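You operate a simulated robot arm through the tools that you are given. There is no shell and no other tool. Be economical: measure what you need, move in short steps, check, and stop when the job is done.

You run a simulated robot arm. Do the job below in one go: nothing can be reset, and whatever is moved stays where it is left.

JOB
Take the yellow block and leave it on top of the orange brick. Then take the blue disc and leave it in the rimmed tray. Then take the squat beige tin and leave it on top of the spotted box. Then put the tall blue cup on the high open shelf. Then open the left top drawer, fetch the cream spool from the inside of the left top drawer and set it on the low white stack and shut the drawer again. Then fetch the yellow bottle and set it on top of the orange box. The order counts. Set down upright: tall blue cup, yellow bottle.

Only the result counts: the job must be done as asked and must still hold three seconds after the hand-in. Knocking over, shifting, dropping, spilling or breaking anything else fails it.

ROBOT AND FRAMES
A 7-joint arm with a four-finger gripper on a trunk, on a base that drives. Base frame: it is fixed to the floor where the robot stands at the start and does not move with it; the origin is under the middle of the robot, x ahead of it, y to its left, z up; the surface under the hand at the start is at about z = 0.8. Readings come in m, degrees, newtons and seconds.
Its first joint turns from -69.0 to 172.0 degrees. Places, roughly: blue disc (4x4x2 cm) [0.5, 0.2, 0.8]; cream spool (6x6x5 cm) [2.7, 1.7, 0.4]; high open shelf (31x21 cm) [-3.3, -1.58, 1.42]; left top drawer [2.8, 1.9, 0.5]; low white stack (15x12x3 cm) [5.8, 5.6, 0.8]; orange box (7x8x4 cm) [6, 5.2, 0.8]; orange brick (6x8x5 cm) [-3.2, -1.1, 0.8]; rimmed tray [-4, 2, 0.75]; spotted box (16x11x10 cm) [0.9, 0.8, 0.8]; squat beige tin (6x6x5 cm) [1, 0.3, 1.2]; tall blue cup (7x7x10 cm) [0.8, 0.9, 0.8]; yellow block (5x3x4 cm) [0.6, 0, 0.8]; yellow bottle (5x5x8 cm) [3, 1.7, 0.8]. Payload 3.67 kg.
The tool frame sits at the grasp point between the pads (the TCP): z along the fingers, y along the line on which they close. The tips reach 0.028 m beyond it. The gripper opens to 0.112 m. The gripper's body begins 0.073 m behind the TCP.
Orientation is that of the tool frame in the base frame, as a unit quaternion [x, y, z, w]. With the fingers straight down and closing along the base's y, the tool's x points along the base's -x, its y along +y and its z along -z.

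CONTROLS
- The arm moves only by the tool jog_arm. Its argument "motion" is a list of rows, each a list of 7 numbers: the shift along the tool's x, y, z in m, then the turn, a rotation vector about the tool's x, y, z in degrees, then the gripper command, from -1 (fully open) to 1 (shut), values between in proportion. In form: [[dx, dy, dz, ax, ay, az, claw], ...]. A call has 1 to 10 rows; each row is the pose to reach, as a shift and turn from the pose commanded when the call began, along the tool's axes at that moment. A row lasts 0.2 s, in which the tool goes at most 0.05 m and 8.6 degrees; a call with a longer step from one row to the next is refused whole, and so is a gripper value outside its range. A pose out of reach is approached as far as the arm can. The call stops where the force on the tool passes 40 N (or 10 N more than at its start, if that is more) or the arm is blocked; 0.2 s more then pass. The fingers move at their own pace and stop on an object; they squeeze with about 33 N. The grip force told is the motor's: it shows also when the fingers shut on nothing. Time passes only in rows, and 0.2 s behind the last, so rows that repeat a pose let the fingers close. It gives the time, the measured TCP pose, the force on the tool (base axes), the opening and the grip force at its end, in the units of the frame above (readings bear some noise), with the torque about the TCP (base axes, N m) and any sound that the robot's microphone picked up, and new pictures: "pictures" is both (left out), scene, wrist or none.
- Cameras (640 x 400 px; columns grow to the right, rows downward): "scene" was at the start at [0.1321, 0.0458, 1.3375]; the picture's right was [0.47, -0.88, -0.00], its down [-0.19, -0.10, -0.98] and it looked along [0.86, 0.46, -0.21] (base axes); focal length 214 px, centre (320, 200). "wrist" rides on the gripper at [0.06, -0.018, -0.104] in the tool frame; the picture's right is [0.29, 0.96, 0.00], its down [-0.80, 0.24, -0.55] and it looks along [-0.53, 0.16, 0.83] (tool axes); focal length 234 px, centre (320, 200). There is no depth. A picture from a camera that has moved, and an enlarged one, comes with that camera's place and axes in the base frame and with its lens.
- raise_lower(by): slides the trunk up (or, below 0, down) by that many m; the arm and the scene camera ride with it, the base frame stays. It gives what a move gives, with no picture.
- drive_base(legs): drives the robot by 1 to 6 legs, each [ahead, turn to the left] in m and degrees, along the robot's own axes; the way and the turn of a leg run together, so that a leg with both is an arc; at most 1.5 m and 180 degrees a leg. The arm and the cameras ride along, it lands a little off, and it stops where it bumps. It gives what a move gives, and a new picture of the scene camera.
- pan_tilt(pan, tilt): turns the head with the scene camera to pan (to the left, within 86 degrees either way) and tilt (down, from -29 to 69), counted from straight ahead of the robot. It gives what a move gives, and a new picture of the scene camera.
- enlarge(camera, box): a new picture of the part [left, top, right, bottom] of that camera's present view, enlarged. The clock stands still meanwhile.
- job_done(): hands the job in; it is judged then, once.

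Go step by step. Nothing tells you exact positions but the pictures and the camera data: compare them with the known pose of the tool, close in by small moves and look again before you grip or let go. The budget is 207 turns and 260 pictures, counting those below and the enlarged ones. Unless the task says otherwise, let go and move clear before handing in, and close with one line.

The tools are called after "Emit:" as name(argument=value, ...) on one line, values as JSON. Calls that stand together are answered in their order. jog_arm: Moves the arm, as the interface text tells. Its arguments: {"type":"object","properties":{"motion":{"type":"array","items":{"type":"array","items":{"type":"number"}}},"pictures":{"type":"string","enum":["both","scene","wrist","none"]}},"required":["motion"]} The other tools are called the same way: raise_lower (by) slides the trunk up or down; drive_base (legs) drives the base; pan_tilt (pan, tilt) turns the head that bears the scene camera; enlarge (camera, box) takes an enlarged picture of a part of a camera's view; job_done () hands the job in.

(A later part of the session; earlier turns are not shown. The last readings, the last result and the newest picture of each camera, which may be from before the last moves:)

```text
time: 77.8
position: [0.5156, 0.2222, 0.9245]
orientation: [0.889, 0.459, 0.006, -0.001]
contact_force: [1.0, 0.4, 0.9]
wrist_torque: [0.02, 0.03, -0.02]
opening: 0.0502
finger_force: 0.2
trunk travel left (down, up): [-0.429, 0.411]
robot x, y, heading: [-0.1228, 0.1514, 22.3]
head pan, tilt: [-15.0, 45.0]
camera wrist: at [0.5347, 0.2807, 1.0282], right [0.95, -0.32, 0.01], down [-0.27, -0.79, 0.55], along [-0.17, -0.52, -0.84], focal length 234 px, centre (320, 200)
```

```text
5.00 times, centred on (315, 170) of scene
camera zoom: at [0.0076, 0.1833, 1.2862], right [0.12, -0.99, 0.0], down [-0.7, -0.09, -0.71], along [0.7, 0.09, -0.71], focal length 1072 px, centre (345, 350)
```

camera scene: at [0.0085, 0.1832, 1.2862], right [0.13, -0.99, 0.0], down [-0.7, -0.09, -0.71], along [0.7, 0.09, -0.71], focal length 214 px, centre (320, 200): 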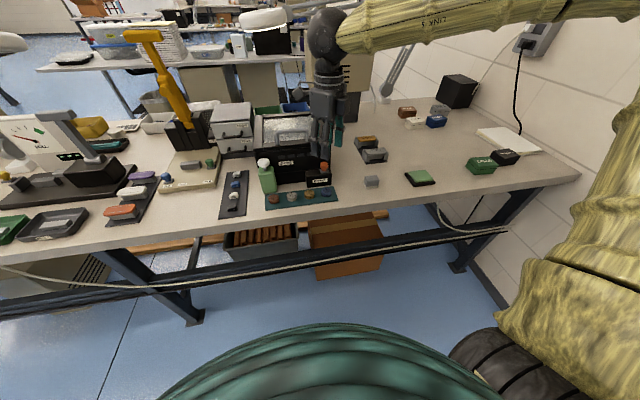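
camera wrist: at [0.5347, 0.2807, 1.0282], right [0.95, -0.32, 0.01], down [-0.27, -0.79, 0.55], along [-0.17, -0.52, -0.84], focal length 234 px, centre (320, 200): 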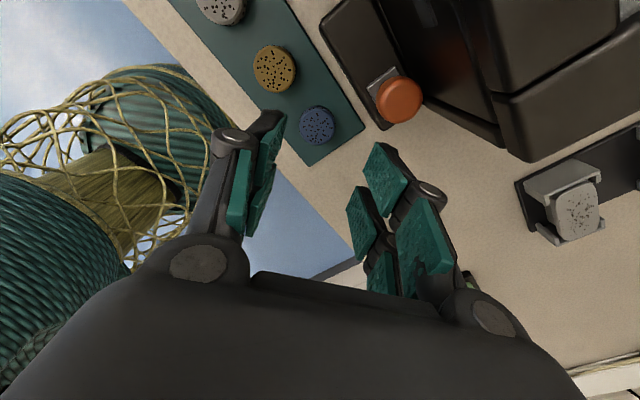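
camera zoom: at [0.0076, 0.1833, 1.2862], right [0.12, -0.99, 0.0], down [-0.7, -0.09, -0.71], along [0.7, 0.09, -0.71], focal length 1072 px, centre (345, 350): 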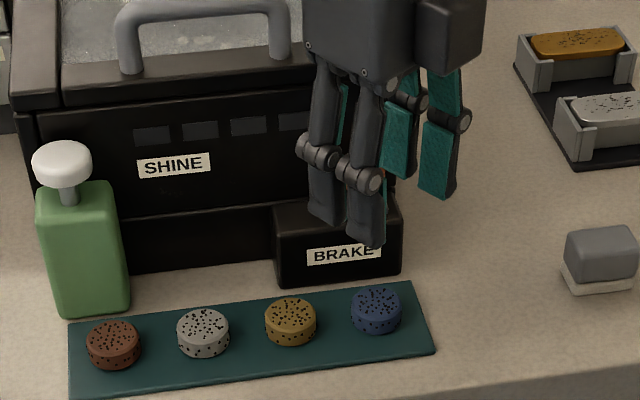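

The box is unmoved. The disc is at (0.513, 0.228), so I correct by a few mm and descend.

Emit:
jog_arm(motion=[[0.003, -0.006, 0.03, 0, 0, 0, 0.1], [0.003, -0.006, 0.05, 0, 0, 0, 0.1], [0.003, -0.006, 0.065, 0, 0, 0, 0.1], [0.003, -0.006, 0.075, 0, 0, 0, 0.1], [0.003, -0.006, 0.082, 0, 0, 0, 0.1], [0.003, -0.006, 0.087, 0, 0, 0, 0.1]], pictures="wrist")

Emit:
enlarge(camera="scene", box=[260, 130, 370, 210])

```text
time: 79.2
position: [0.5129, 0.2285, 0.8374]
orientation: [0.888, 0.459, 0.006, 0.0]
contact_force: [-6.1, 1.4, 13.7]
wrist_torque: [0.34, 0.03, -0.05]
opening: 0.0599
finger_force: 4.6
trunk travel left (down, up): [-0.429, 0.411]
robot x, y, heading: [-0.1211, 0.1532, 22.3]
head pan, tilt: [-15.0, 45.0]
camera wrist: at [0.5308, 0.2871, 0.9414], right [0.95, -0.32, 0.01], down [-0.27, -0.79, 0.55], along [-0.17, -0.52, -0.84], focal length 234 px, centre (320, 200)
```

wrist: 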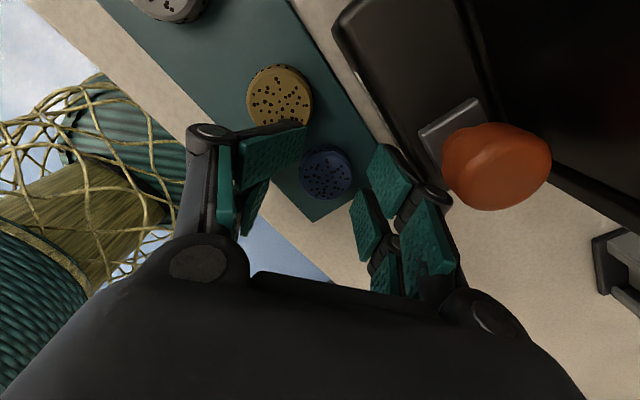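

```text
5.00 times, centred on (315, 170) of scene
camera zoom: at [0.0062, 0.1834, 1.2866], right [0.12, -0.99, 0.0], down [-0.7, -0.09, -0.71], along [0.7, 0.09, -0.71], focal length 1072 px, centre (345, 350)
```

zoom: 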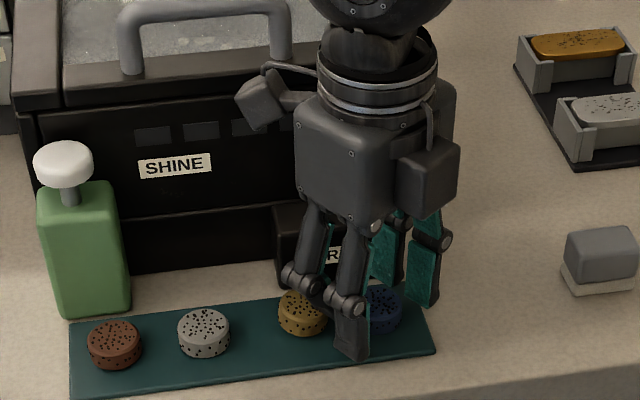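

The left finger is touching the yellow disc (opening forced wider). I back straight up and inspect.

Emit:
jog_arm(motion=[[0, 0, -0.015, 0, 0, 0, 0.0], [0, 0, -0.03, 0, 0, 0, 0.0], [0, 0, -0.06, 0, 0, 0, 0.0], [0, 0, -0.1, 0, 0, 0, 0.0]], pictures="wrist")

Emit:
enlarge(camera="scene", box=[260, 130, 370, 210])

```text
time: 80.2
position: [0.5109, 0.2288, 0.9365]
orientation: [0.888, 0.46, 0.005, -0.001]
contact_force: [0.2, -0.1, -0.1]
wrist_torque: [-0.02, 0.0, 0.01]
opening: 0.056
finger_force: 0.0
trunk travel left (down, up): [-0.429, 0.411]
robot x, y, heading: [-0.1215, 0.1504, 22.1]
head pan, tilt: [-15.0, 45.0]
camera wrist: at [0.5301, 0.2865, 1.0403], right [0.95, -0.32, 0.01], down [-0.27, -0.79, 0.55], along [-0.17, -0.52, -0.84], focal length 234 px, centre (320, 200)
```

wrist: 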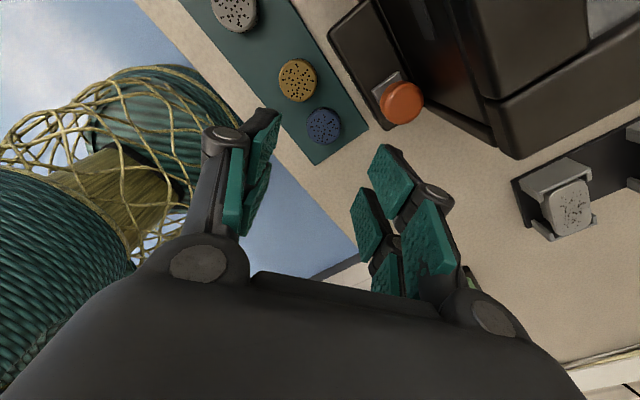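

```text
5.00 times, centred on (315, 170) of scene
camera zoom: at [0.0072, 0.1833, 1.2862], right [0.12, -0.99, 0.0], down [-0.7, -0.09, -0.71], along [0.7, 0.09, -0.71], focal length 1072 px, centre (345, 350)
```

zoom: 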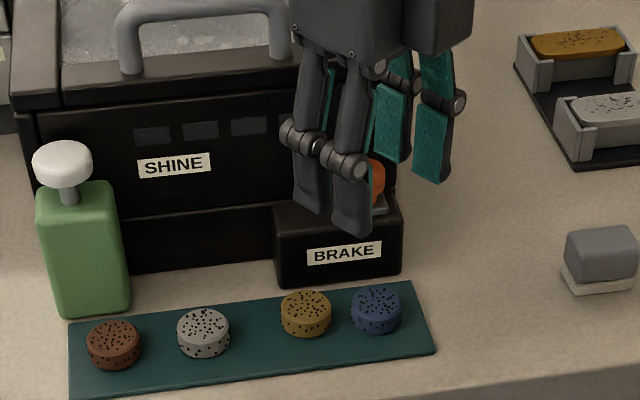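

The finger sits about 4.5 cm wide (two pads side by side) and dragged the yellow disc ~1 cm toward the blue; I'll restore it after. I return to the 45° orientation, shifted so that only the outer pad grips the blue disc.

Emit:
jog_arm(motion=[[-0.006, 0.002, 0, 0, 0, -6, 0.07], [-0.012, 0.0047, 0, 0, 0, -12, 0.07], [-0.012, 0.0047, 0.02, 0, 0, -12, 0.07], [-0.012, 0.0047, 0.04, 0, 0, -12, 0.07], [-0.012, 0.0047, 0.055, 0, 0, -12, 0.07]], pictures="wrist")

Emit:
enlarge(camera="wrist", box=[230, 60, 430, 220])

Emit:
enlarge(camera="scene", box=[260, 130, 370, 210])

```text
time: 81.4
position: [0.5092, 0.2168, 0.8804]
orientation: [0.835, 0.55, 0.006, -0.001]
contact_force: [0.2, 0.5, 0.0]
wrist_torque: [0.01, -0.01, 0.01]
opening: 0.0522
finger_force: 0.1
trunk travel left (down, up): [-0.429, 0.411]
robot x, y, heading: [-0.1194, 0.1539, 22.4]
head pan, tilt: [-15.0, 45.0]
camera wrist: at [0.5151, 0.2775, 0.9849], right [0.99, -0.11, 0.01], down [-0.1, -0.83, 0.55], along [-0.06, -0.54, -0.84], focal length 234 px, centre (320, 200)
```

wrist: 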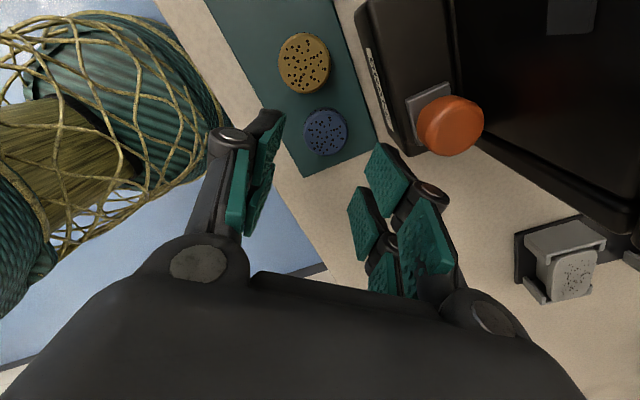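

```text
2.50 times, centred on (330, 140) of wrist
camera zoom: at [0.5151, 0.2775, 0.9849], right [0.99, -0.11, 0.01], down [-0.1, -0.83, 0.55], along [-0.06, -0.54, -0.84], focal length 585 px, centre (295, 350)
```

zoom: 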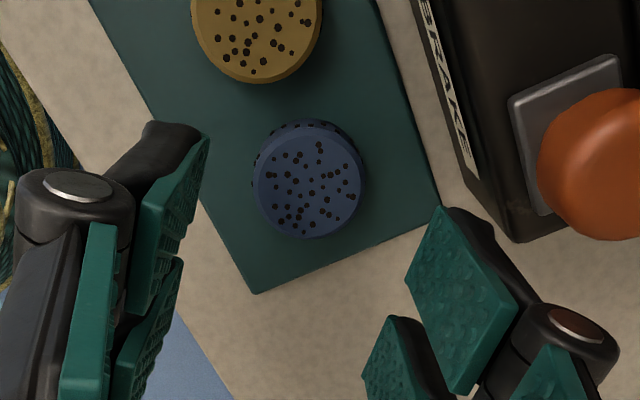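

```text
5.00 times, centred on (315, 170) of scene
camera zoom: at [0.0077, 0.1833, 1.2863], right [0.12, -0.99, 0.0], down [-0.7, -0.09, -0.71], along [0.7, 0.09, -0.71], focal length 1072 px, centre (345, 350)
```

zoom: 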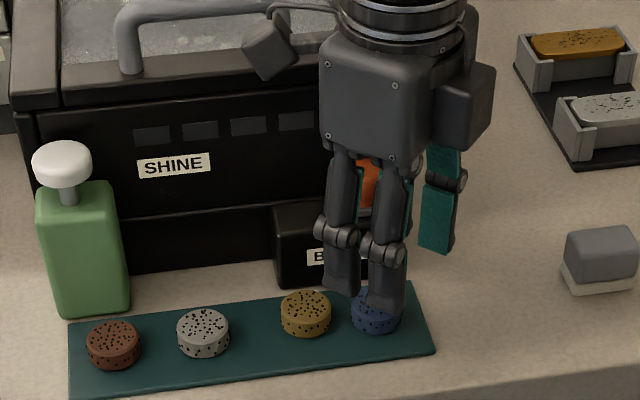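

The disc is at tool x +0.012, y 0, exactly in front of the outer pad. I descend slowly.

Emit:
jog_arm(motion=[[0, 0, 0.01, 0, 0, 0, 0.16], [0, 0, 0.02, 0, 0, 0, 0.16], [0, 0, 0.028, 0, 0, 0, 0.16], [0, 0, 0.034, 0, 0, 0, 0.16], [0, 0, 0.04, 0, 0, 0, 0.16], [0, 0, 0.043, 0, 0, 0, 0.16]], pictures="wrist")

Emit:
enlarge(camera="scene", box=[260, 130, 370, 210])

```text
time: 82.8
position: [0.5087, 0.2188, 0.8375]
orientation: [0.835, 0.55, 0.006, 0.0]
contact_force: [-0.1, 0.2, 0.1]
wrist_torque: [-0.01, 0.0, 0.03]
opening: 0.0469
finger_force: 0.0
trunk travel left (down, up): [-0.429, 0.411]
robot x, y, heading: [-0.1175, 0.1506, 21.9]
head pan, tilt: [-15.0, 45.0]
camera wrist: at [0.5155, 0.278, 0.9419], right [0.99, -0.11, 0.01], down [-0.1, -0.83, 0.55], along [-0.06, -0.54, -0.84], focal length 234 px, centre (320, 200)
```

wrist: 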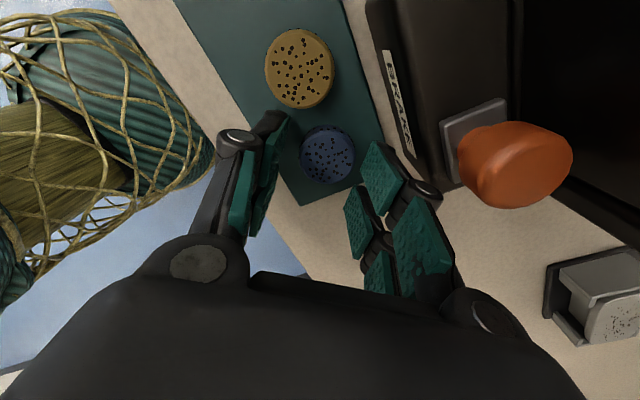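

```text
5.00 times, centred on (315, 170) of scene
camera zoom: at [0.0076, 0.1834, 1.2863], right [0.12, -0.99, 0.0], down [-0.7, -0.09, -0.71], along [0.7, 0.09, -0.71], focal length 1072 px, centre (345, 350)
```

zoom: 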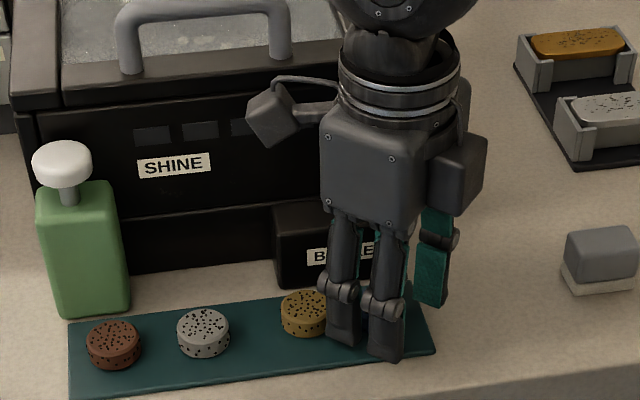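

No contact so far. I go 2 mm lower and close.

Emit:
jog_arm(motion=[[0, 0, 0.003, 0, 0, 0, 0.16], [0, 0, 0.003, 0, 0, 0, 0.5], [0, 0, 0.003, 0, 0, 0, 0.8], [0, 0, 0.003, 0, 0, 0, 1], [0, 0, 0.003, 0, 0, 0, 1], [0, 0, -0.01, 0, 0, 0, 1], [0, 0, -0.03, 0, 0, 0, 1], [0, 0, -0.07, 0, 0, 0, 1]], pictures="wrist")

Emit:
enlarge(camera="scene", box=[260, 130, 370, 210])

```text
time: 84.6
position: [0.5115, 0.2158, 0.9095]
orientation: [0.835, 0.55, 0.006, 0.0]
contact_force: [0.3, -0.7, -0.1]
wrist_torque: [0.01, -0.02, -0.04]
opening: 0.0302
finger_force: 33.0
trunk travel left (down, up): [-0.429, 0.411]
robot x, y, heading: [-0.1192, 0.1571, 22.0]
head pan, tilt: [-15.0, 45.0]
camera wrist: at [0.5168, 0.2771, 1.0137], right [0.99, -0.11, 0.01], down [-0.1, -0.83, 0.55], along [-0.06, -0.54, -0.84], focal length 234 px, centre (320, 200)
```

wrist: 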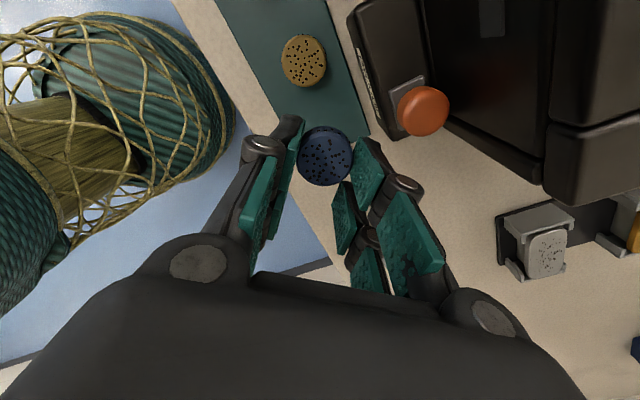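

```text
5.00 times, centred on (315, 170) of scene
camera zoom: at [0.0071, 0.1834, 1.2863], right [0.12, -0.99, 0.0], down [-0.7, -0.09, -0.71], along [0.7, 0.09, -0.71], focal length 1072 px, centre (345, 350)
```

zoom: 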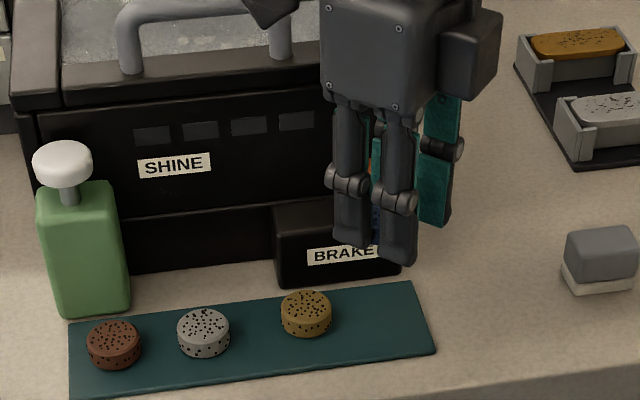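

The blue disc is held. I raise and retract, then drive toward the tray's desk.

Emit:
jog_arm(motion=[[0, -0.0246, -0.042, 0, 0, 0, 1], [0, -0.049, -0.084, 0, 0, 0, 1], [0, -0.074, -0.126, 0, 0, 0, 1], [0, -0.098, -0.168, 0, 0, 0, 1], [0, -0.123, -0.21, 0, 0, 0, 1], [0, -0.148, -0.252, 0, 0, 0, 1], [0, -0.172, -0.294, 0, 0, 0, 1], [0, -0.197, -0.336, 0, 0, 0, 1], [0, -0.221, -0.378, 0, 0, 0, 1], [0, -0.246, -0.42, 0, 0, 0, 1]], pictures="wrist")

Emit:
pan_tilt(pan=0, tilt=20)

Emit:
drive_base(legs=[[-0.3, 0], [0, 132]])

```text
time: 86.8
position: [0.2768, 0.3105, 1.3265]
orientation: [0.835, 0.549, 0.006, 0.0]
contact_force: [-0.1, 0.6, 0.2]
wrist_torque: [-0.02, -0.02, -0.01]
opening: 0.0304
finger_force: 32.9
trunk travel left (down, up): [-0.429, 0.411]
robot x, y, heading: [-0.1183, 0.1541, 22.2]
head pan, tilt: [-15.0, 45.0]
camera wrist: at [0.2824, 0.3727, 1.4307], right [0.99, -0.11, 0.01], down [-0.1, -0.83, 0.55], along [-0.05, -0.55, -0.84], focal length 234 px, centre (320, 200)
```

wrist: 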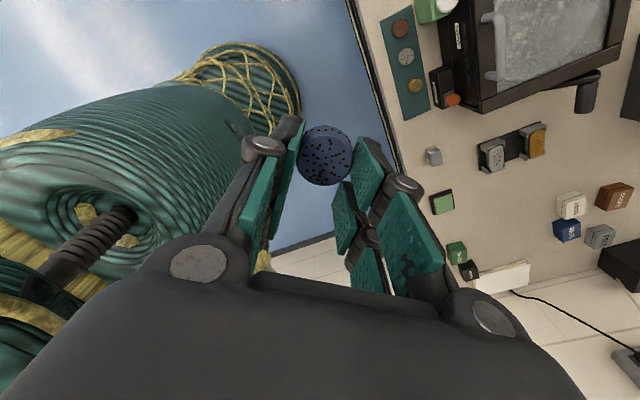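

```text
time: 87.7
position: [0.2785, 0.3107, 1.3261]
orientation: [0.835, 0.55, 0.006, 0.0]
contact_force: [0.3, -0.8, -1.1]
wrist_torque: [0.0, -0.03, 0.02]
opening: 0.0301
finger_force: 32.2
trunk travel left (down, up): [-0.429, 0.411]
robot x, y, heading: [-0.1208, 0.1537, 22.5]
head pan, tilt: [0.0, 20.0]
camera scene: at [0.0132, 0.2084, 1.3249], right [0.38, -0.93, 0.0], down [-0.32, -0.13, -0.94], along [0.87, 0.35, -0.34], focal length 214 px, centre (320, 200)
```

scene: 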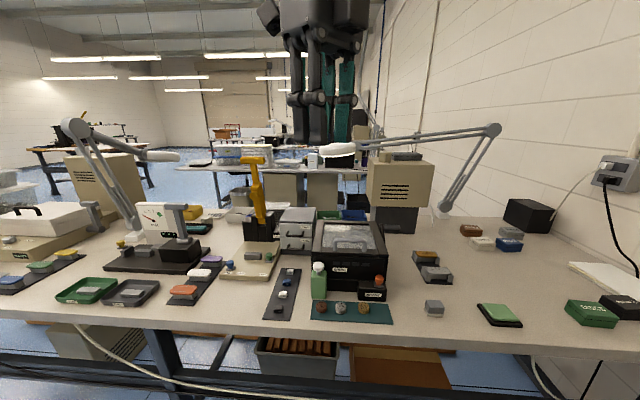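

```text
time: 95.1
position: [-0.7754, 0.2383, 1.325]
orientation: [-0.154, 0.988, 0.003, -0.006]
contact_force: [0.3, 0.1, -0.3]
wrist_torque: [-0.01, 0.0, 0.0]
opening: 0.0299
finger_force: 33.0
trunk travel left (down, up): [-0.429, 0.411]
robot x, y, heading: [-0.3914, 0.0415, 153.5]
head pan, tilt: [0.0, 20.0]
camera scene: at [-0.5229, 0.1082, 1.3249], right [0.45, 0.89, 0.0], down [0.31, -0.15, -0.94], along [-0.84, 0.42, -0.34], focal length 214 px, centre (320, 200)
```

scene: 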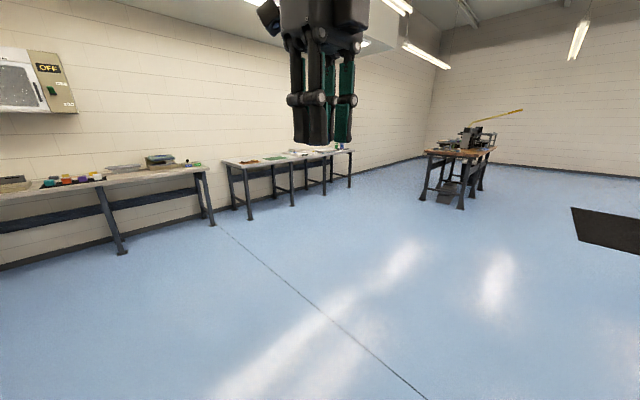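

The tray's desk is ahead, left of the wooden table. I drive to a standoff spot facing the desk.

Emit:
drive_base(legs=[[0, -15.5], [1.2, 0], [1.2, 0], [1.1, 0], [0, 64]])

Emit:
pan_tilt(pan=0, tilt=35)

```text
time: 115.8
position: [-3.3477, 2.2248, 1.3262]
orientation: [-0.569, 0.822, 0.0, -0.006]
contact_force: [0.1, -0.3, -0.6]
wrist_torque: [0.01, -0.01, -0.01]
opening: 0.0302
finger_force: 32.8
trunk travel left (down, up): [-0.429, 0.411]
robot x, y, heading: [-2.954, 2.4042, -155.1]
head pan, tilt: [0.0, 20.0]
camera scene: at [-3.0877, 2.3434, 1.3249], right [-0.42, 0.91, 0.0], down [0.31, 0.14, -0.94], along [-0.85, -0.4, -0.34], focal length 214 px, centre (320, 200)
```

scene: 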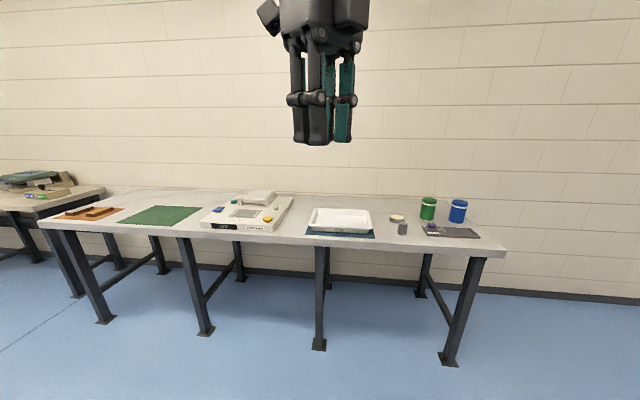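

```text
time: 116.6
position: [-3.3467, 2.2243, 1.3258]
orientation: [-0.569, 0.823, 0.0, -0.007]
contact_force: [1.0, 0.6, -0.2]
wrist_torque: [0.0, 0.03, -0.02]
opening: 0.0301
finger_force: 32.9
trunk travel left (down, up): [-0.429, 0.411]
robot x, y, heading: [-2.9587, 2.4018, -155.3]
head pan, tilt: [0.0, 35.0]
camera scene: at [-3.0831, 2.3457, 1.3012], right [-0.42, 0.91, 0.0], down [0.52, 0.24, -0.82], along [-0.74, -0.34, -0.57], focal length 214 px, centre (320, 200)
```

scene: 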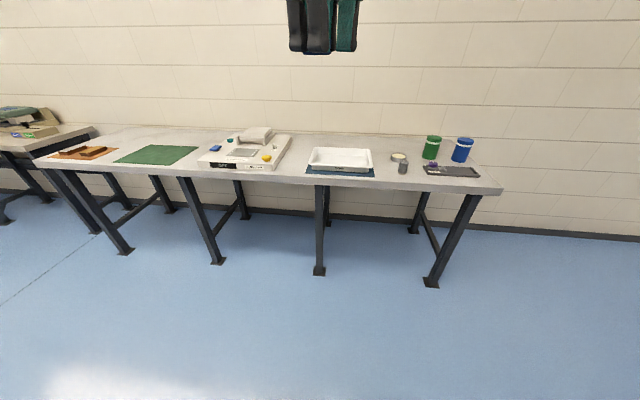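

The white rimmed tray is at about (-4.20, 1.97). I drive up to it.

Emit:
drive_base(legs=[[0, -4.5], [0.55, 0]])

Emit:
pan_tilt(pan=0, tilt=42)

Emit:
enlarge(camera="scene", box=[220, 110, 420, 220])

```text
time: 120.2
position: [-3.8751, 2.0606, 1.3255]
orientation: [-0.54, 0.842, -0.001, -0.006]
contact_force: [0.1, -0.1, 0.0]
wrist_torque: [0.01, -0.03, 0.01]
opening: 0.0302
finger_force: 32.7
trunk travel left (down, up): [-0.429, 0.411]
robot x, y, heading: [-3.4744, 2.2096, -159.4]
head pan, tilt: [0.0, 35.0]
camera scene: at [-3.6034, 2.1617, 1.301], right [-0.35, 0.94, 0.0], down [0.54, 0.2, -0.82], along [-0.77, -0.29, -0.57], focal length 214 px, centre (320, 200)
```

scene: 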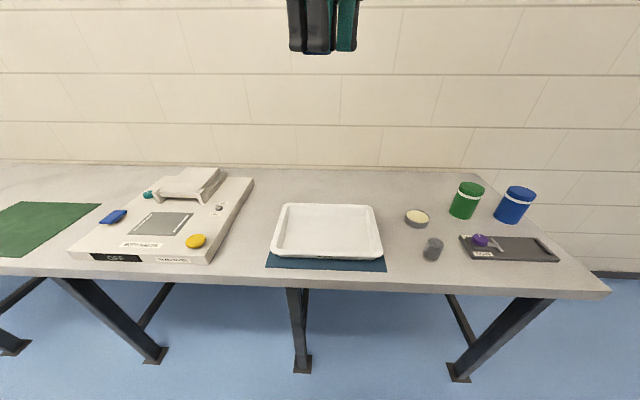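

```text
time: 120.9
position: [-3.876, 2.0613, 1.3268]
orientation: [-0.538, 0.843, 0.0, -0.006]
contact_force: [-0.3, 0.5, -0.3]
wrist_torque: [-0.02, 0.0, 0.02]
opening: 0.0304
finger_force: 33.3
trunk travel left (down, up): [-0.429, 0.411]
robot x, y, heading: [-3.4753, 2.2102, -159.3]
head pan, tilt: [0.0, 42.0]
camera scene: at [-3.5987, 2.1634, 1.2906], right [-0.35, 0.94, 0.0], down [0.63, 0.24, -0.74], along [-0.7, -0.26, -0.67], focal length 214 px, centre (320, 200)
```

scene: 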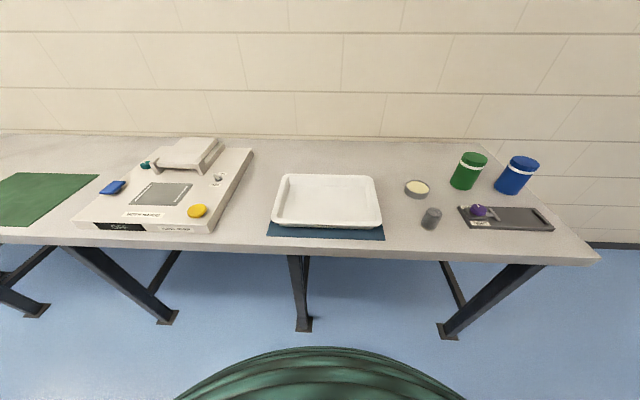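

```text
3.20 times, centred on (320, 165) of scene
camera zoom: at [-3.5987, 2.1634, 1.2906], right [-0.35, 0.94, 0.0], down [0.63, 0.24, -0.74], along [-0.7, -0.26, -0.67], focal length 686 px, centre (320, 312)
```

zoom: 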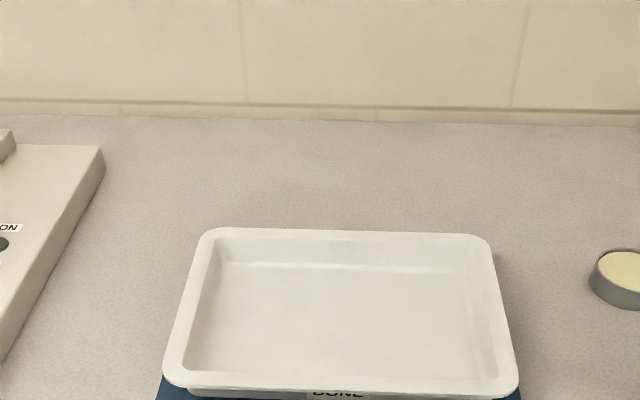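

The tray is ~37 cm wide with its centre at about (-4.14, 1.99). I move the disc over its centre, high first.

Emit:
jog_arm(motion=[[0.0165, 0.0211, 0.0375, 0, 0, 0, 1], [0.033, 0.0422, 0.075, 0, 0, 0, 1], [0.0495, 0.0633, 0.1125, 0, 0, 0, 1], [0.066, 0.0844, 0.15, 0, 0, 0, 1], [0.0825, 0.1055, 0.1875, 0, 0, 0, 1], [0.099, 0.1266, 0.225, 0, 0, 0, 1], [0.1155, 0.1477, 0.2625, 0, 0, 0, 1], [0.132, 0.1688, 0.3, 0, 0, 0, 1], [0.1485, 0.19, 0.3375, 0, 0, 0, 1], [0.165, 0.211, 0.375, 0, 0, 0, 1]], pictures="both")

```text
time: 123.1
position: [-4.1406, 1.994, 0.9525]
orientation: [-0.539, 0.843, 0.0, -0.006]
contact_force: [-0.4, 0.2, -0.1]
wrist_torque: [-0.02, -0.04, 0.02]
opening: 0.0302
finger_force: 32.8
trunk travel left (down, up): [-0.429, 0.411]
robot x, y, heading: [-3.4744, 2.2093, -159.4]
head pan, tilt: [0.0, 42.0]
camera scene: at [-3.5999, 2.1635, 1.2905], right [-0.35, 0.94, 0.0], down [0.63, 0.24, -0.74], along [-0.69, -0.26, -0.67], focal length 214 px, centre (320, 200)
camera wrist: at [-4.1499, 1.9328, 1.0566], right [-0.99, 0.14, 0.01], down [0.12, 0.83, 0.55], along [0.07, 0.54, -0.84], focal length 234 px, centre (320, 200)
```

scene: 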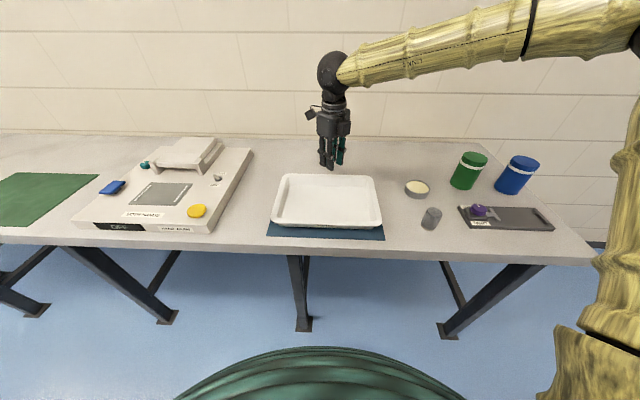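
wrist: 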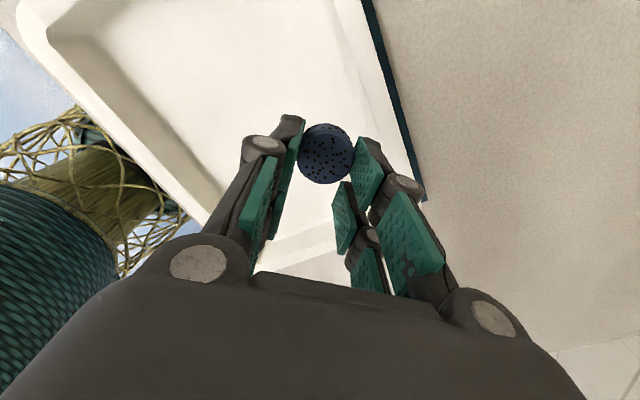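

The landing point is inside the tray but closer to the back rim. I shift 3 cm toward the front and descend.

Emit:
jog_arm(motion=[[-0.011, -0.011, 0.03, 0, 0, 0, 1], [-0.022, -0.021, 0.06, 0, 0, 0, 1], [-0.022, -0.021, 0.09, 0, 0, 0, 1], [-0.022, -0.021, 0.115, 0, 0, 0, 1], [-0.022, -0.021, 0.125, 0, 0, 0, 1]], pictures="both")

Emit:
enlarge(camera="scene", box=[250, 100, 400, 250])

```text
time: 124.4
position: [-4.1126, 2.0056, 0.835]
orientation: [-0.538, 0.843, -0.002, -0.011]
contact_force: [3.1, 0.0, 21.1]
wrist_torque: [0.11, -0.33, 0.04]
opening: 0.0303
finger_force: 32.7
trunk travel left (down, up): [-0.429, 0.411]
robot x, y, heading: [-3.4745, 2.2133, -159.2]
head pan, tilt: [0.0, 42.0]
stopped in row 5: the force on the tool passed its limit at 44 N (the readings are from after the stop); the commanded pose is now the measured one
camera scene: at [-3.5969, 2.1644, 1.291], right [-0.35, 0.94, 0.0], down [0.63, 0.24, -0.74], along [-0.7, -0.26, -0.67], focal length 214 px, centre (320, 200)
camera wrist: at [-4.1197, 1.9438, 0.9395], right [-0.99, 0.14, 0.01], down [0.13, 0.83, 0.54], along [0.06, 0.54, -0.84], focal length 234 px, centre (320, 200)
```

scene: 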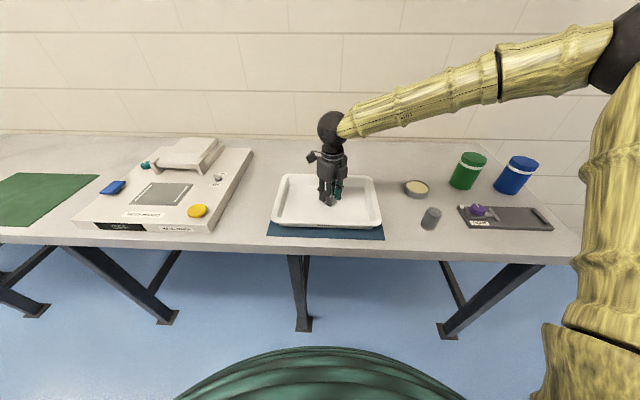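
wrist: 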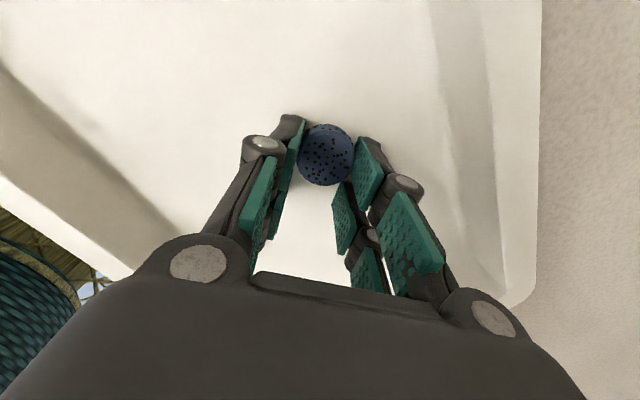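

```text
2.67 times, centred on (325, 175) of scene
camera zoom: at [-3.5969, 2.1644, 1.291], right [-0.35, 0.94, 0.0], down [0.63, 0.24, -0.74], along [-0.7, -0.26, -0.67], focal length 572 px, centre (307, 267)
```

zoom: 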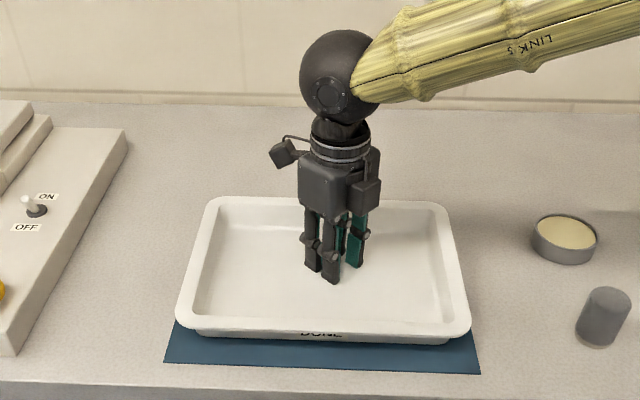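

The disc is on the tray floor in the middle. I release and lift.

Emit:
jog_arm(motion=[[0, 0, -0.001, 0, 0, 0, 0.6], [0, 0, -0.001, 0, 0, 0, 0.2], [0, 0, -0.001, 0, 0, 0, 0.2], [0, 0, -0.02, 0, 0, 0, 0.2], [0, 0, -0.06, 0, 0, 0, 0.2], [0, 0, -0.1, 0, 0, 0, 0.2], [0, 0, -0.15, 0, 0, 0, 0.2]], pictures="wrist")

```text
time: 126.0
position: [-4.108, 2.0046, 0.983]
orientation: [-0.539, 0.842, 0.0, -0.01]
contact_force: [0.3, 0.0, -1.4]
wrist_torque: [-0.02, 0.01, 0.03]
opening: 0.045
finger_force: 0.0
trunk travel left (down, up): [-0.429, 0.411]
robot x, y, heading: [-3.4734, 2.2098, -159.5]
head pan, tilt: [0.0, 42.0]
camera wrist: at [-4.1159, 1.9434, 1.0882], right [-0.99, 0.14, 0.01], down [0.13, 0.83, 0.54], along [0.07, 0.54, -0.84], focal length 234 px, centre (320, 200)
```

wrist: 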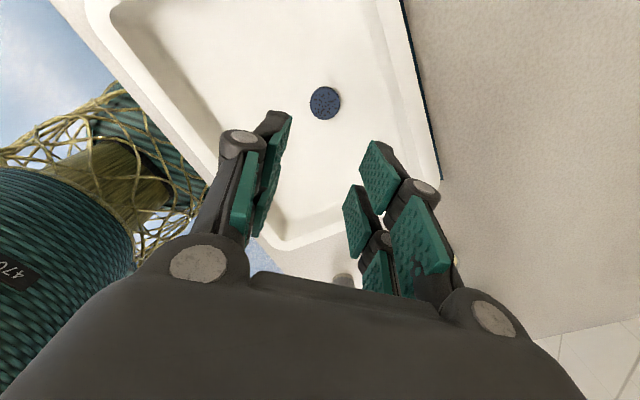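

The disc lies in the tray. I retract and return to the first table.

Emit:
jog_arm(motion=[[-0.0156, -0.0155, -0.038, 0, 0, 0, 0.2], [-0.031, -0.031, -0.076, 0, 0, 0, 0.2], [-0.047, -0.0465, -0.114, 0, 0, 0, 0.2], [-0.0624, -0.062, -0.152, 0, 0, 0, 0.2], [-0.078, -0.0775, -0.19, 0, 0, 0, 0.2], [-0.0936, -0.093, -0.228, 0, 0, 0, 0.2], [-0.109, -0.1085, -0.266, 0, 0, 0, 0.2], [-0.125, -0.124, -0.304, 0, 0, 0, 0.2], [-0.14, -0.14, -0.342, 0, 0, 0, 0.2], [-0.156, -0.155, -0.38, 0, 0, 0, 0.2]], pictures="none")

Emit:
drive_base(legs=[[-0.5, 0], [0, 121], [1.2, 0], [1.2, 0], [1.0, 0], [0, 61]])

```text
time: 128.2
position: [-3.8963, 2.0856, 1.3613]
orientation: [-0.538, 0.843, -0.001, -0.009]
contact_force: [1.1, 0.6, 1.4]
wrist_torque: [0.01, 0.02, -0.03]
opening: 0.0449
finger_force: 0.1
trunk travel left (down, up): [-0.429, 0.411]
robot x, y, heading: [-3.4735, 2.2105, -159.3]
head pan, tilt: [0.0, 42.0]
```

```text
time: 155.0
position: [0.0937, 0.4621, 1.3593]
orientation: [0.829, 0.56, 0.009, -0.001]
contact_force: [-0.1, 1.2, -0.6]
wrist_torque: [-0.01, -0.02, -0.01]
opening: 0.0447
finger_force: 0.1
trunk travel left (down, up): [-0.429, 0.411]
robot x, y, heading: [-0.3223, 0.3187, 23.5]
head pan, tilt: [0.0, 42.0]
camera scene: at [-0.2009, 0.3747, 1.2906], right [0.4, -0.92, 0.0], down [-0.61, -0.27, -0.74], along [0.68, 0.3, -0.67], focal length 214 px, centre (320, 200)
```

scene: 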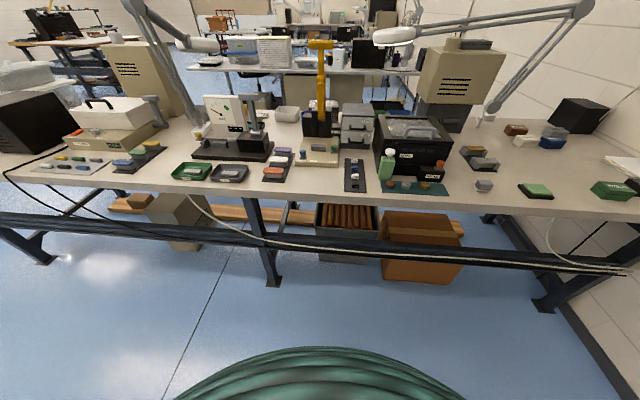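

Back at the first table. First I'll restore the displaced yellow disc, so I reposition in front of it, a bit to the right.

Emit:
drive_base(legs=[[0, -64], [0.43, 0], [0, 63]])

Emit:
pan_tilt(pan=10, tilt=45)

Emit:
enlarge(camera="scene", box=[250, 130, 390, 220])

```text
time: 163.1
position: [0.4269, 0.2035, 1.3592]
orientation: [0.822, 0.569, 0.009, 0.0]
contact_force: [-0.7, 0.2, 0.1]
wrist_torque: [0.02, 0.03, 0.02]
opening: 0.045
finger_force: 0.0
trunk travel left (down, up): [-0.429, 0.411]
robot x, y, heading: [0.012, 0.0498, 25.0]
head pan, tilt: [0.0, 42.0]
camera scene: at [0.1341, 0.108, 1.2906], right [0.42, -0.91, 0.0], down [-0.61, -0.28, -0.74], along [0.67, 0.31, -0.67], focal length 214 px, centre (320, 200)
```

scene: 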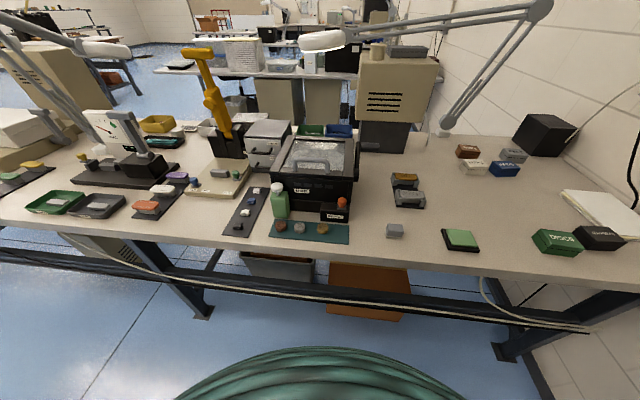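

```text
time: 163.8
position: [0.4265, 0.203, 1.3586]
orientation: [0.822, 0.569, 0.009, -0.001]
contact_force: [-0.5, -0.2, -0.1]
wrist_torque: [0.01, -0.01, -0.04]
opening: 0.0448
finger_force: 0.1
trunk travel left (down, up): [-0.429, 0.411]
robot x, y, heading: [0.0117, 0.0521, 24.9]
head pan, tilt: [10.0, 45.0]
camera scene: at [0.125, 0.119, 1.2863], right [0.57, -0.82, 0.0], down [-0.58, -0.4, -0.71], along [0.58, 0.4, -0.71], focal length 214 px, centre (320, 200)
```

scene: 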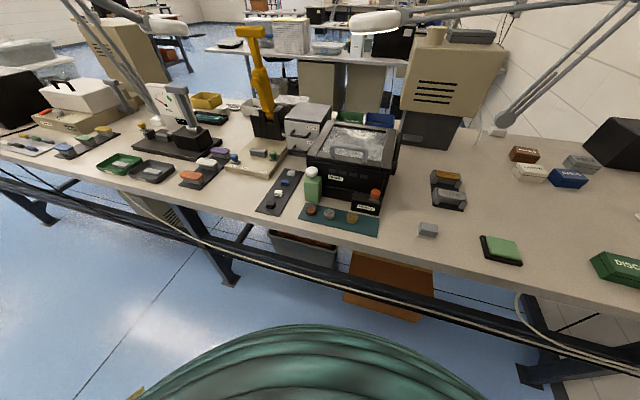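

```text
4.44 times, centred on (320, 175) of scene
camera zoom: at [0.125, 0.119, 1.2863], right [0.57, -0.82, 0.0], down [-0.58, -0.4, -0.71], along [0.58, 0.4, -0.71], focal length 953 px, centre (320, 311)
```

zoom: 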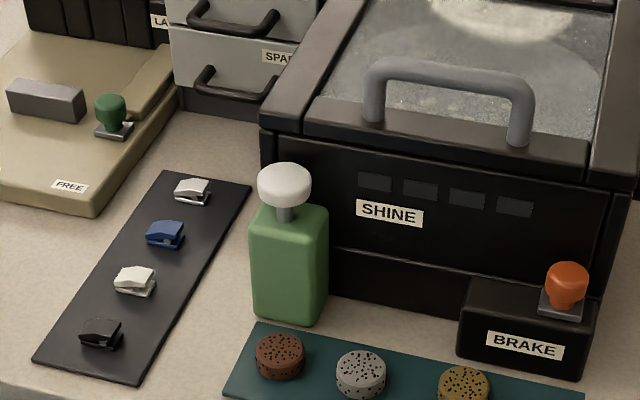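

Moved yellow disc is about (0.507, 0.272) and its original place was about (0.4955, 0.2804). I go over it, first removing the tool's 1° tilt.

Emit:
jog_arm(motion=[[0.0094, 0.0046, 0.044, 0.3, -0.4, 0, 0.2], [0.019, 0.0093, 0.088, 0.58, -0.85, 0, 0.1], [0.0283, 0.0139, 0.132, 0.58, -0.85, 0, 0], [0.0378, 0.0185, 0.176, 0.58, -0.85, 0, 0], [0.047, 0.023, 0.22, 0.58, -0.85, 0, 0], [0.0567, 0.028, 0.264, 0.58, -0.85, 0, 0], [0.066, 0.0324, 0.308, 0.58, -0.85, 0, 0], [0.0755, 0.037, 0.352, 0.58, -0.85, 0, 0], [0.085, 0.0417, 0.396, 0.58, -0.85, 0, 0]], pictures="none")

Emit:
jog_arm(motion=[[0, 0, 0, 0, 0, 8, 0], [0, 0, 0, 0, 0, 16, 0], [0, 0, 0, 0, 0, 24, 0], [0, 0, 0, 0, 0, 32, 0], [0, 0, 0, 0, 0, 40, 0], [0, 0, 0, 0, 0, 47, 0]], pictures="both")

Emit:
enlarge(camera="wrist", box=[220, 20, 420, 160])

```text
time: 165.8
position: [0.5034, 0.2761, 0.9652]
orientation: [0.822, 0.569, 0.001, -0.001]
contact_force: [-0.4, -0.2, 0.4]
wrist_torque: [-0.03, 0.02, 0.02]
opening: 0.0561
finger_force: 0.1
trunk travel left (down, up): [-0.429, 0.411]
robot x, y, heading: [0.0111, 0.0473, 24.8]
head pan, tilt: [10.0, 45.0]
```

```text
time: 167.2
position: [0.5018, 0.2747, 0.9651]
orientation: [0.981, 0.193, 0.0, -0.001]
contact_force: [0.0, -0.5, 0.2]
wrist_torque: [0.01, 0.01, 0.01]
opening: 0.0562
finger_force: 0.1
trunk travel left (down, up): [-0.429, 0.411]
robot x, y, heading: [0.0113, 0.0484, 25.1]
head pan, tilt: [10.0, 45.0]
camera scene: at [0.1249, 0.1192, 1.2863], right [0.57, -0.82, 0.0], down [-0.58, -0.4, -0.71], along [0.58, 0.4, -0.71], focal length 214 px, centre (320, 200)
camera wrist: at [0.5501, 0.313, 1.0697], right [0.63, -0.78, 0.0], down [-0.65, -0.53, 0.55], along [-0.43, -0.35, -0.83], focal length 234 px, centre (320, 200)
```

scene: 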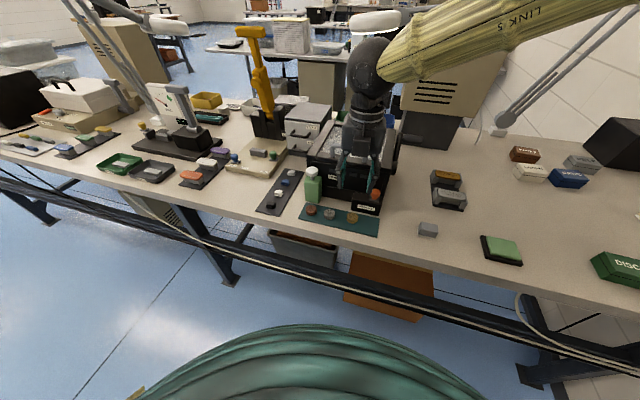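
wrist: 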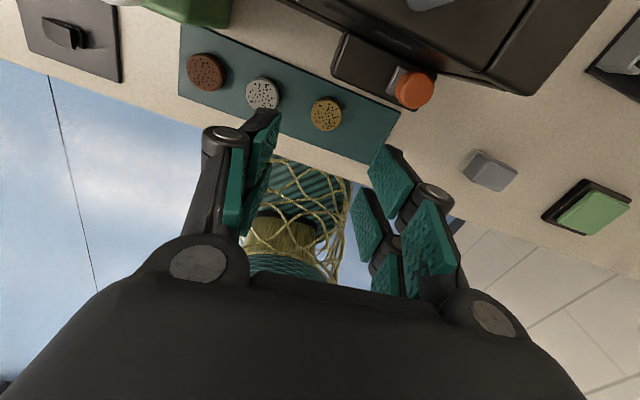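

```text
2.86 times, centred on (320, 90) of wrist
camera zoom: at [0.5501, 0.313, 1.0697], right [0.63, -0.78, 0.0], down [-0.65, -0.53, 0.55], along [-0.43, -0.35, -0.83], focal length 669 px, centre (320, 514)
```

zoom: 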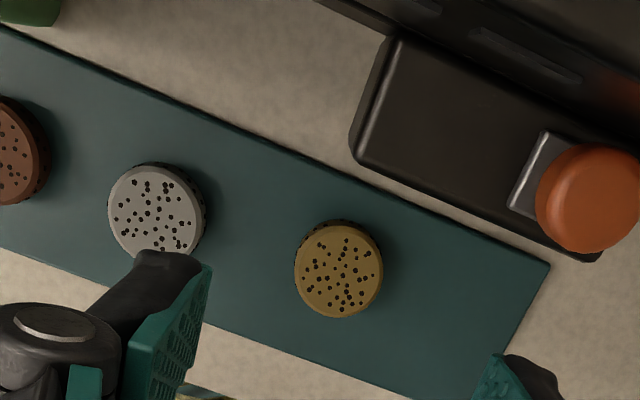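

Yellow disc is at (0.508, 0.270). I align laterally (TCP slightly in front of it) and descend in steps.

Emit:
jog_arm(motion=[[-0.0085, 0.0065, 0.035, 0, 0, 0, 0], [-0.0085, 0.0065, 0.07, 0, 0, 0, 0], [-0.0085, 0.0065, 0.095, 0, 0, 0, 0.05], [-0.0085, 0.0065, 0.112, 0, 0, 0, 0.05], [-0.0085, 0.0065, 0.122, 0, 0, 0, 0.05], [-0.0085, 0.0065, 0.129, 0, 0, 0, 0.05]], pictures="wrist")

```text
time: 168.6
position: [0.4954, 0.2635, 0.8368]
orientation: [0.981, 0.195, 0.001, -0.001]
contact_force: [-5.0, -2.3, 8.9]
wrist_torque: [0.58, -1.14, 0.11]
opening: 0.053
finger_force: 0.1
trunk travel left (down, up): [-0.429, 0.411]
robot x, y, heading: [0.0151, 0.0496, 24.9]
head pan, tilt: [10.0, 45.0]
camera wrist: at [0.5439, 0.3026, 0.9407], right [0.63, -0.78, 0.0], down [-0.65, -0.53, 0.55], along [-0.43, -0.35, -0.83], focal length 234 px, centre (320, 200)
```

wrist: 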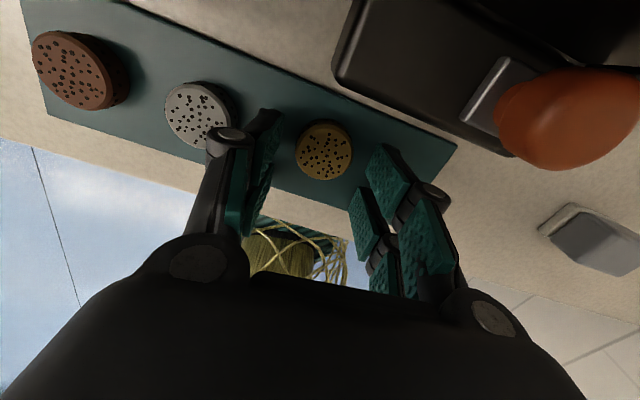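

There's a slight rear contact (9 N). I lift 4 mm to see whether it clears.

Emit:
jog_arm(motion=[[0, 0, -0.004, 0, 0, 0, 0.05], [0, 0, -0.004, 0, 0, 0, 0.05]], pictures="scene")

Emit:
enlarge(camera="scene", box=[280, 110, 420, 240])

```text
time: 169.2
position: [0.4968, 0.2644, 0.8396]
orientation: [0.981, 0.195, 0.0, 0.0]
contact_force: [0.2, 0.5, 0.3]
wrist_torque: [-0.03, 0.01, -0.02]
opening: 0.0533
finger_force: 0.1
trunk travel left (down, up): [-0.429, 0.411]
robot x, y, heading: [0.0122, 0.0481, 24.8]
head pan, tilt: [10.0, 45.0]
camera scene: at [0.125, 0.1192, 1.2862], right [0.57, -0.82, 0.0], down [-0.58, -0.4, -0.71], along [0.58, 0.4, -0.71], focal length 214 px, centre (320, 200)
```

scene: 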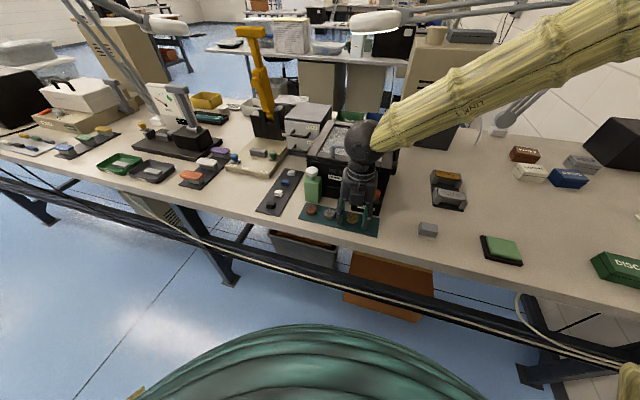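

```text
3.08 times, centred on (350, 175) of scene
camera zoom: at [0.125, 0.1192, 1.2862], right [0.57, -0.82, 0.0], down [-0.58, -0.4, -0.71], along [0.58, 0.4, -0.71], focal length 660 px, centre (228, 277)
```

zoom: 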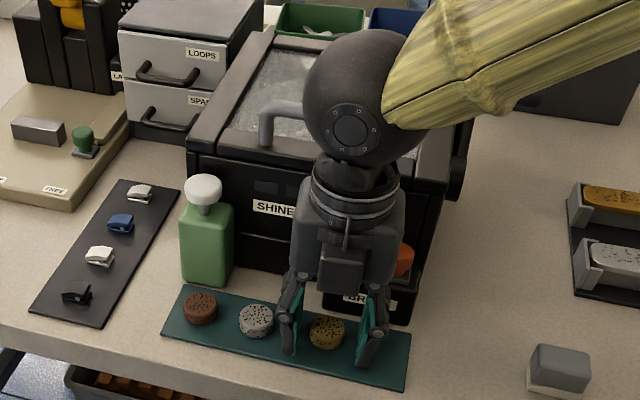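

Clear now. I grip here, lift slightly, move the disc 1.2 cm left and 0.5 cm to the front, lower, and release.

Emit:
jog_arm(motion=[[0, 0, 0, 0, 0, 0, 0.5], [0, 0, 0, 0, 0, 0, 1], [0, 0, 0, 0, 0, 0, 1], [0, 0, -0.004, 0, 0, 0, 1], [-0.0025, -0.006, -0.004, 0, 0, 0, 1], [-0.005, -0.0117, -0.004, 0, 0, 0, 1], [-0.005, -0.0117, -0.0005, 0, 0, 0, 1], [-0.005, -0.0117, -0.0005, 0, 0, 0, 0.5], [-0.005, -0.0117, -0.0005, 0, 0, 0, 0.2]], pictures="wrist")

```text
time: 171.2
position: [0.4874, 0.2724, 0.8406]
orientation: [0.981, 0.195, 0.0, -0.001]
contact_force: [-0.4, 0.6, -0.1]
wrist_torque: [0.02, 0.0, 0.02]
opening: 0.045
finger_force: 0.1
trunk travel left (down, up): [-0.429, 0.411]
robot x, y, heading: [0.0085, 0.0473, 24.9]
head pan, tilt: [10.0, 45.0]
camera wrist: at [0.5358, 0.3121, 0.9445], right [0.63, -0.78, 0.0], down [-0.65, -0.53, 0.55], along [-0.43, -0.35, -0.83], focal length 234 px, centre (320, 200)
```

wrist: 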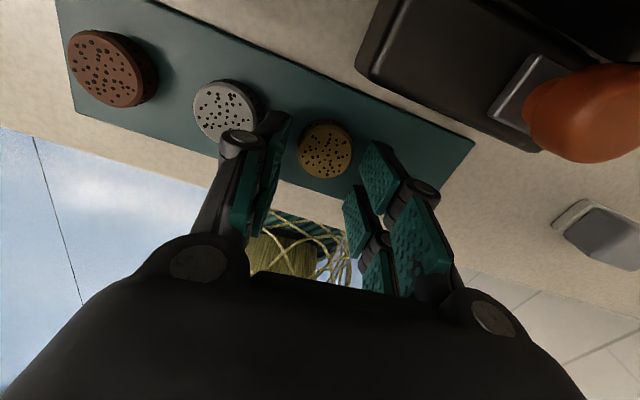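

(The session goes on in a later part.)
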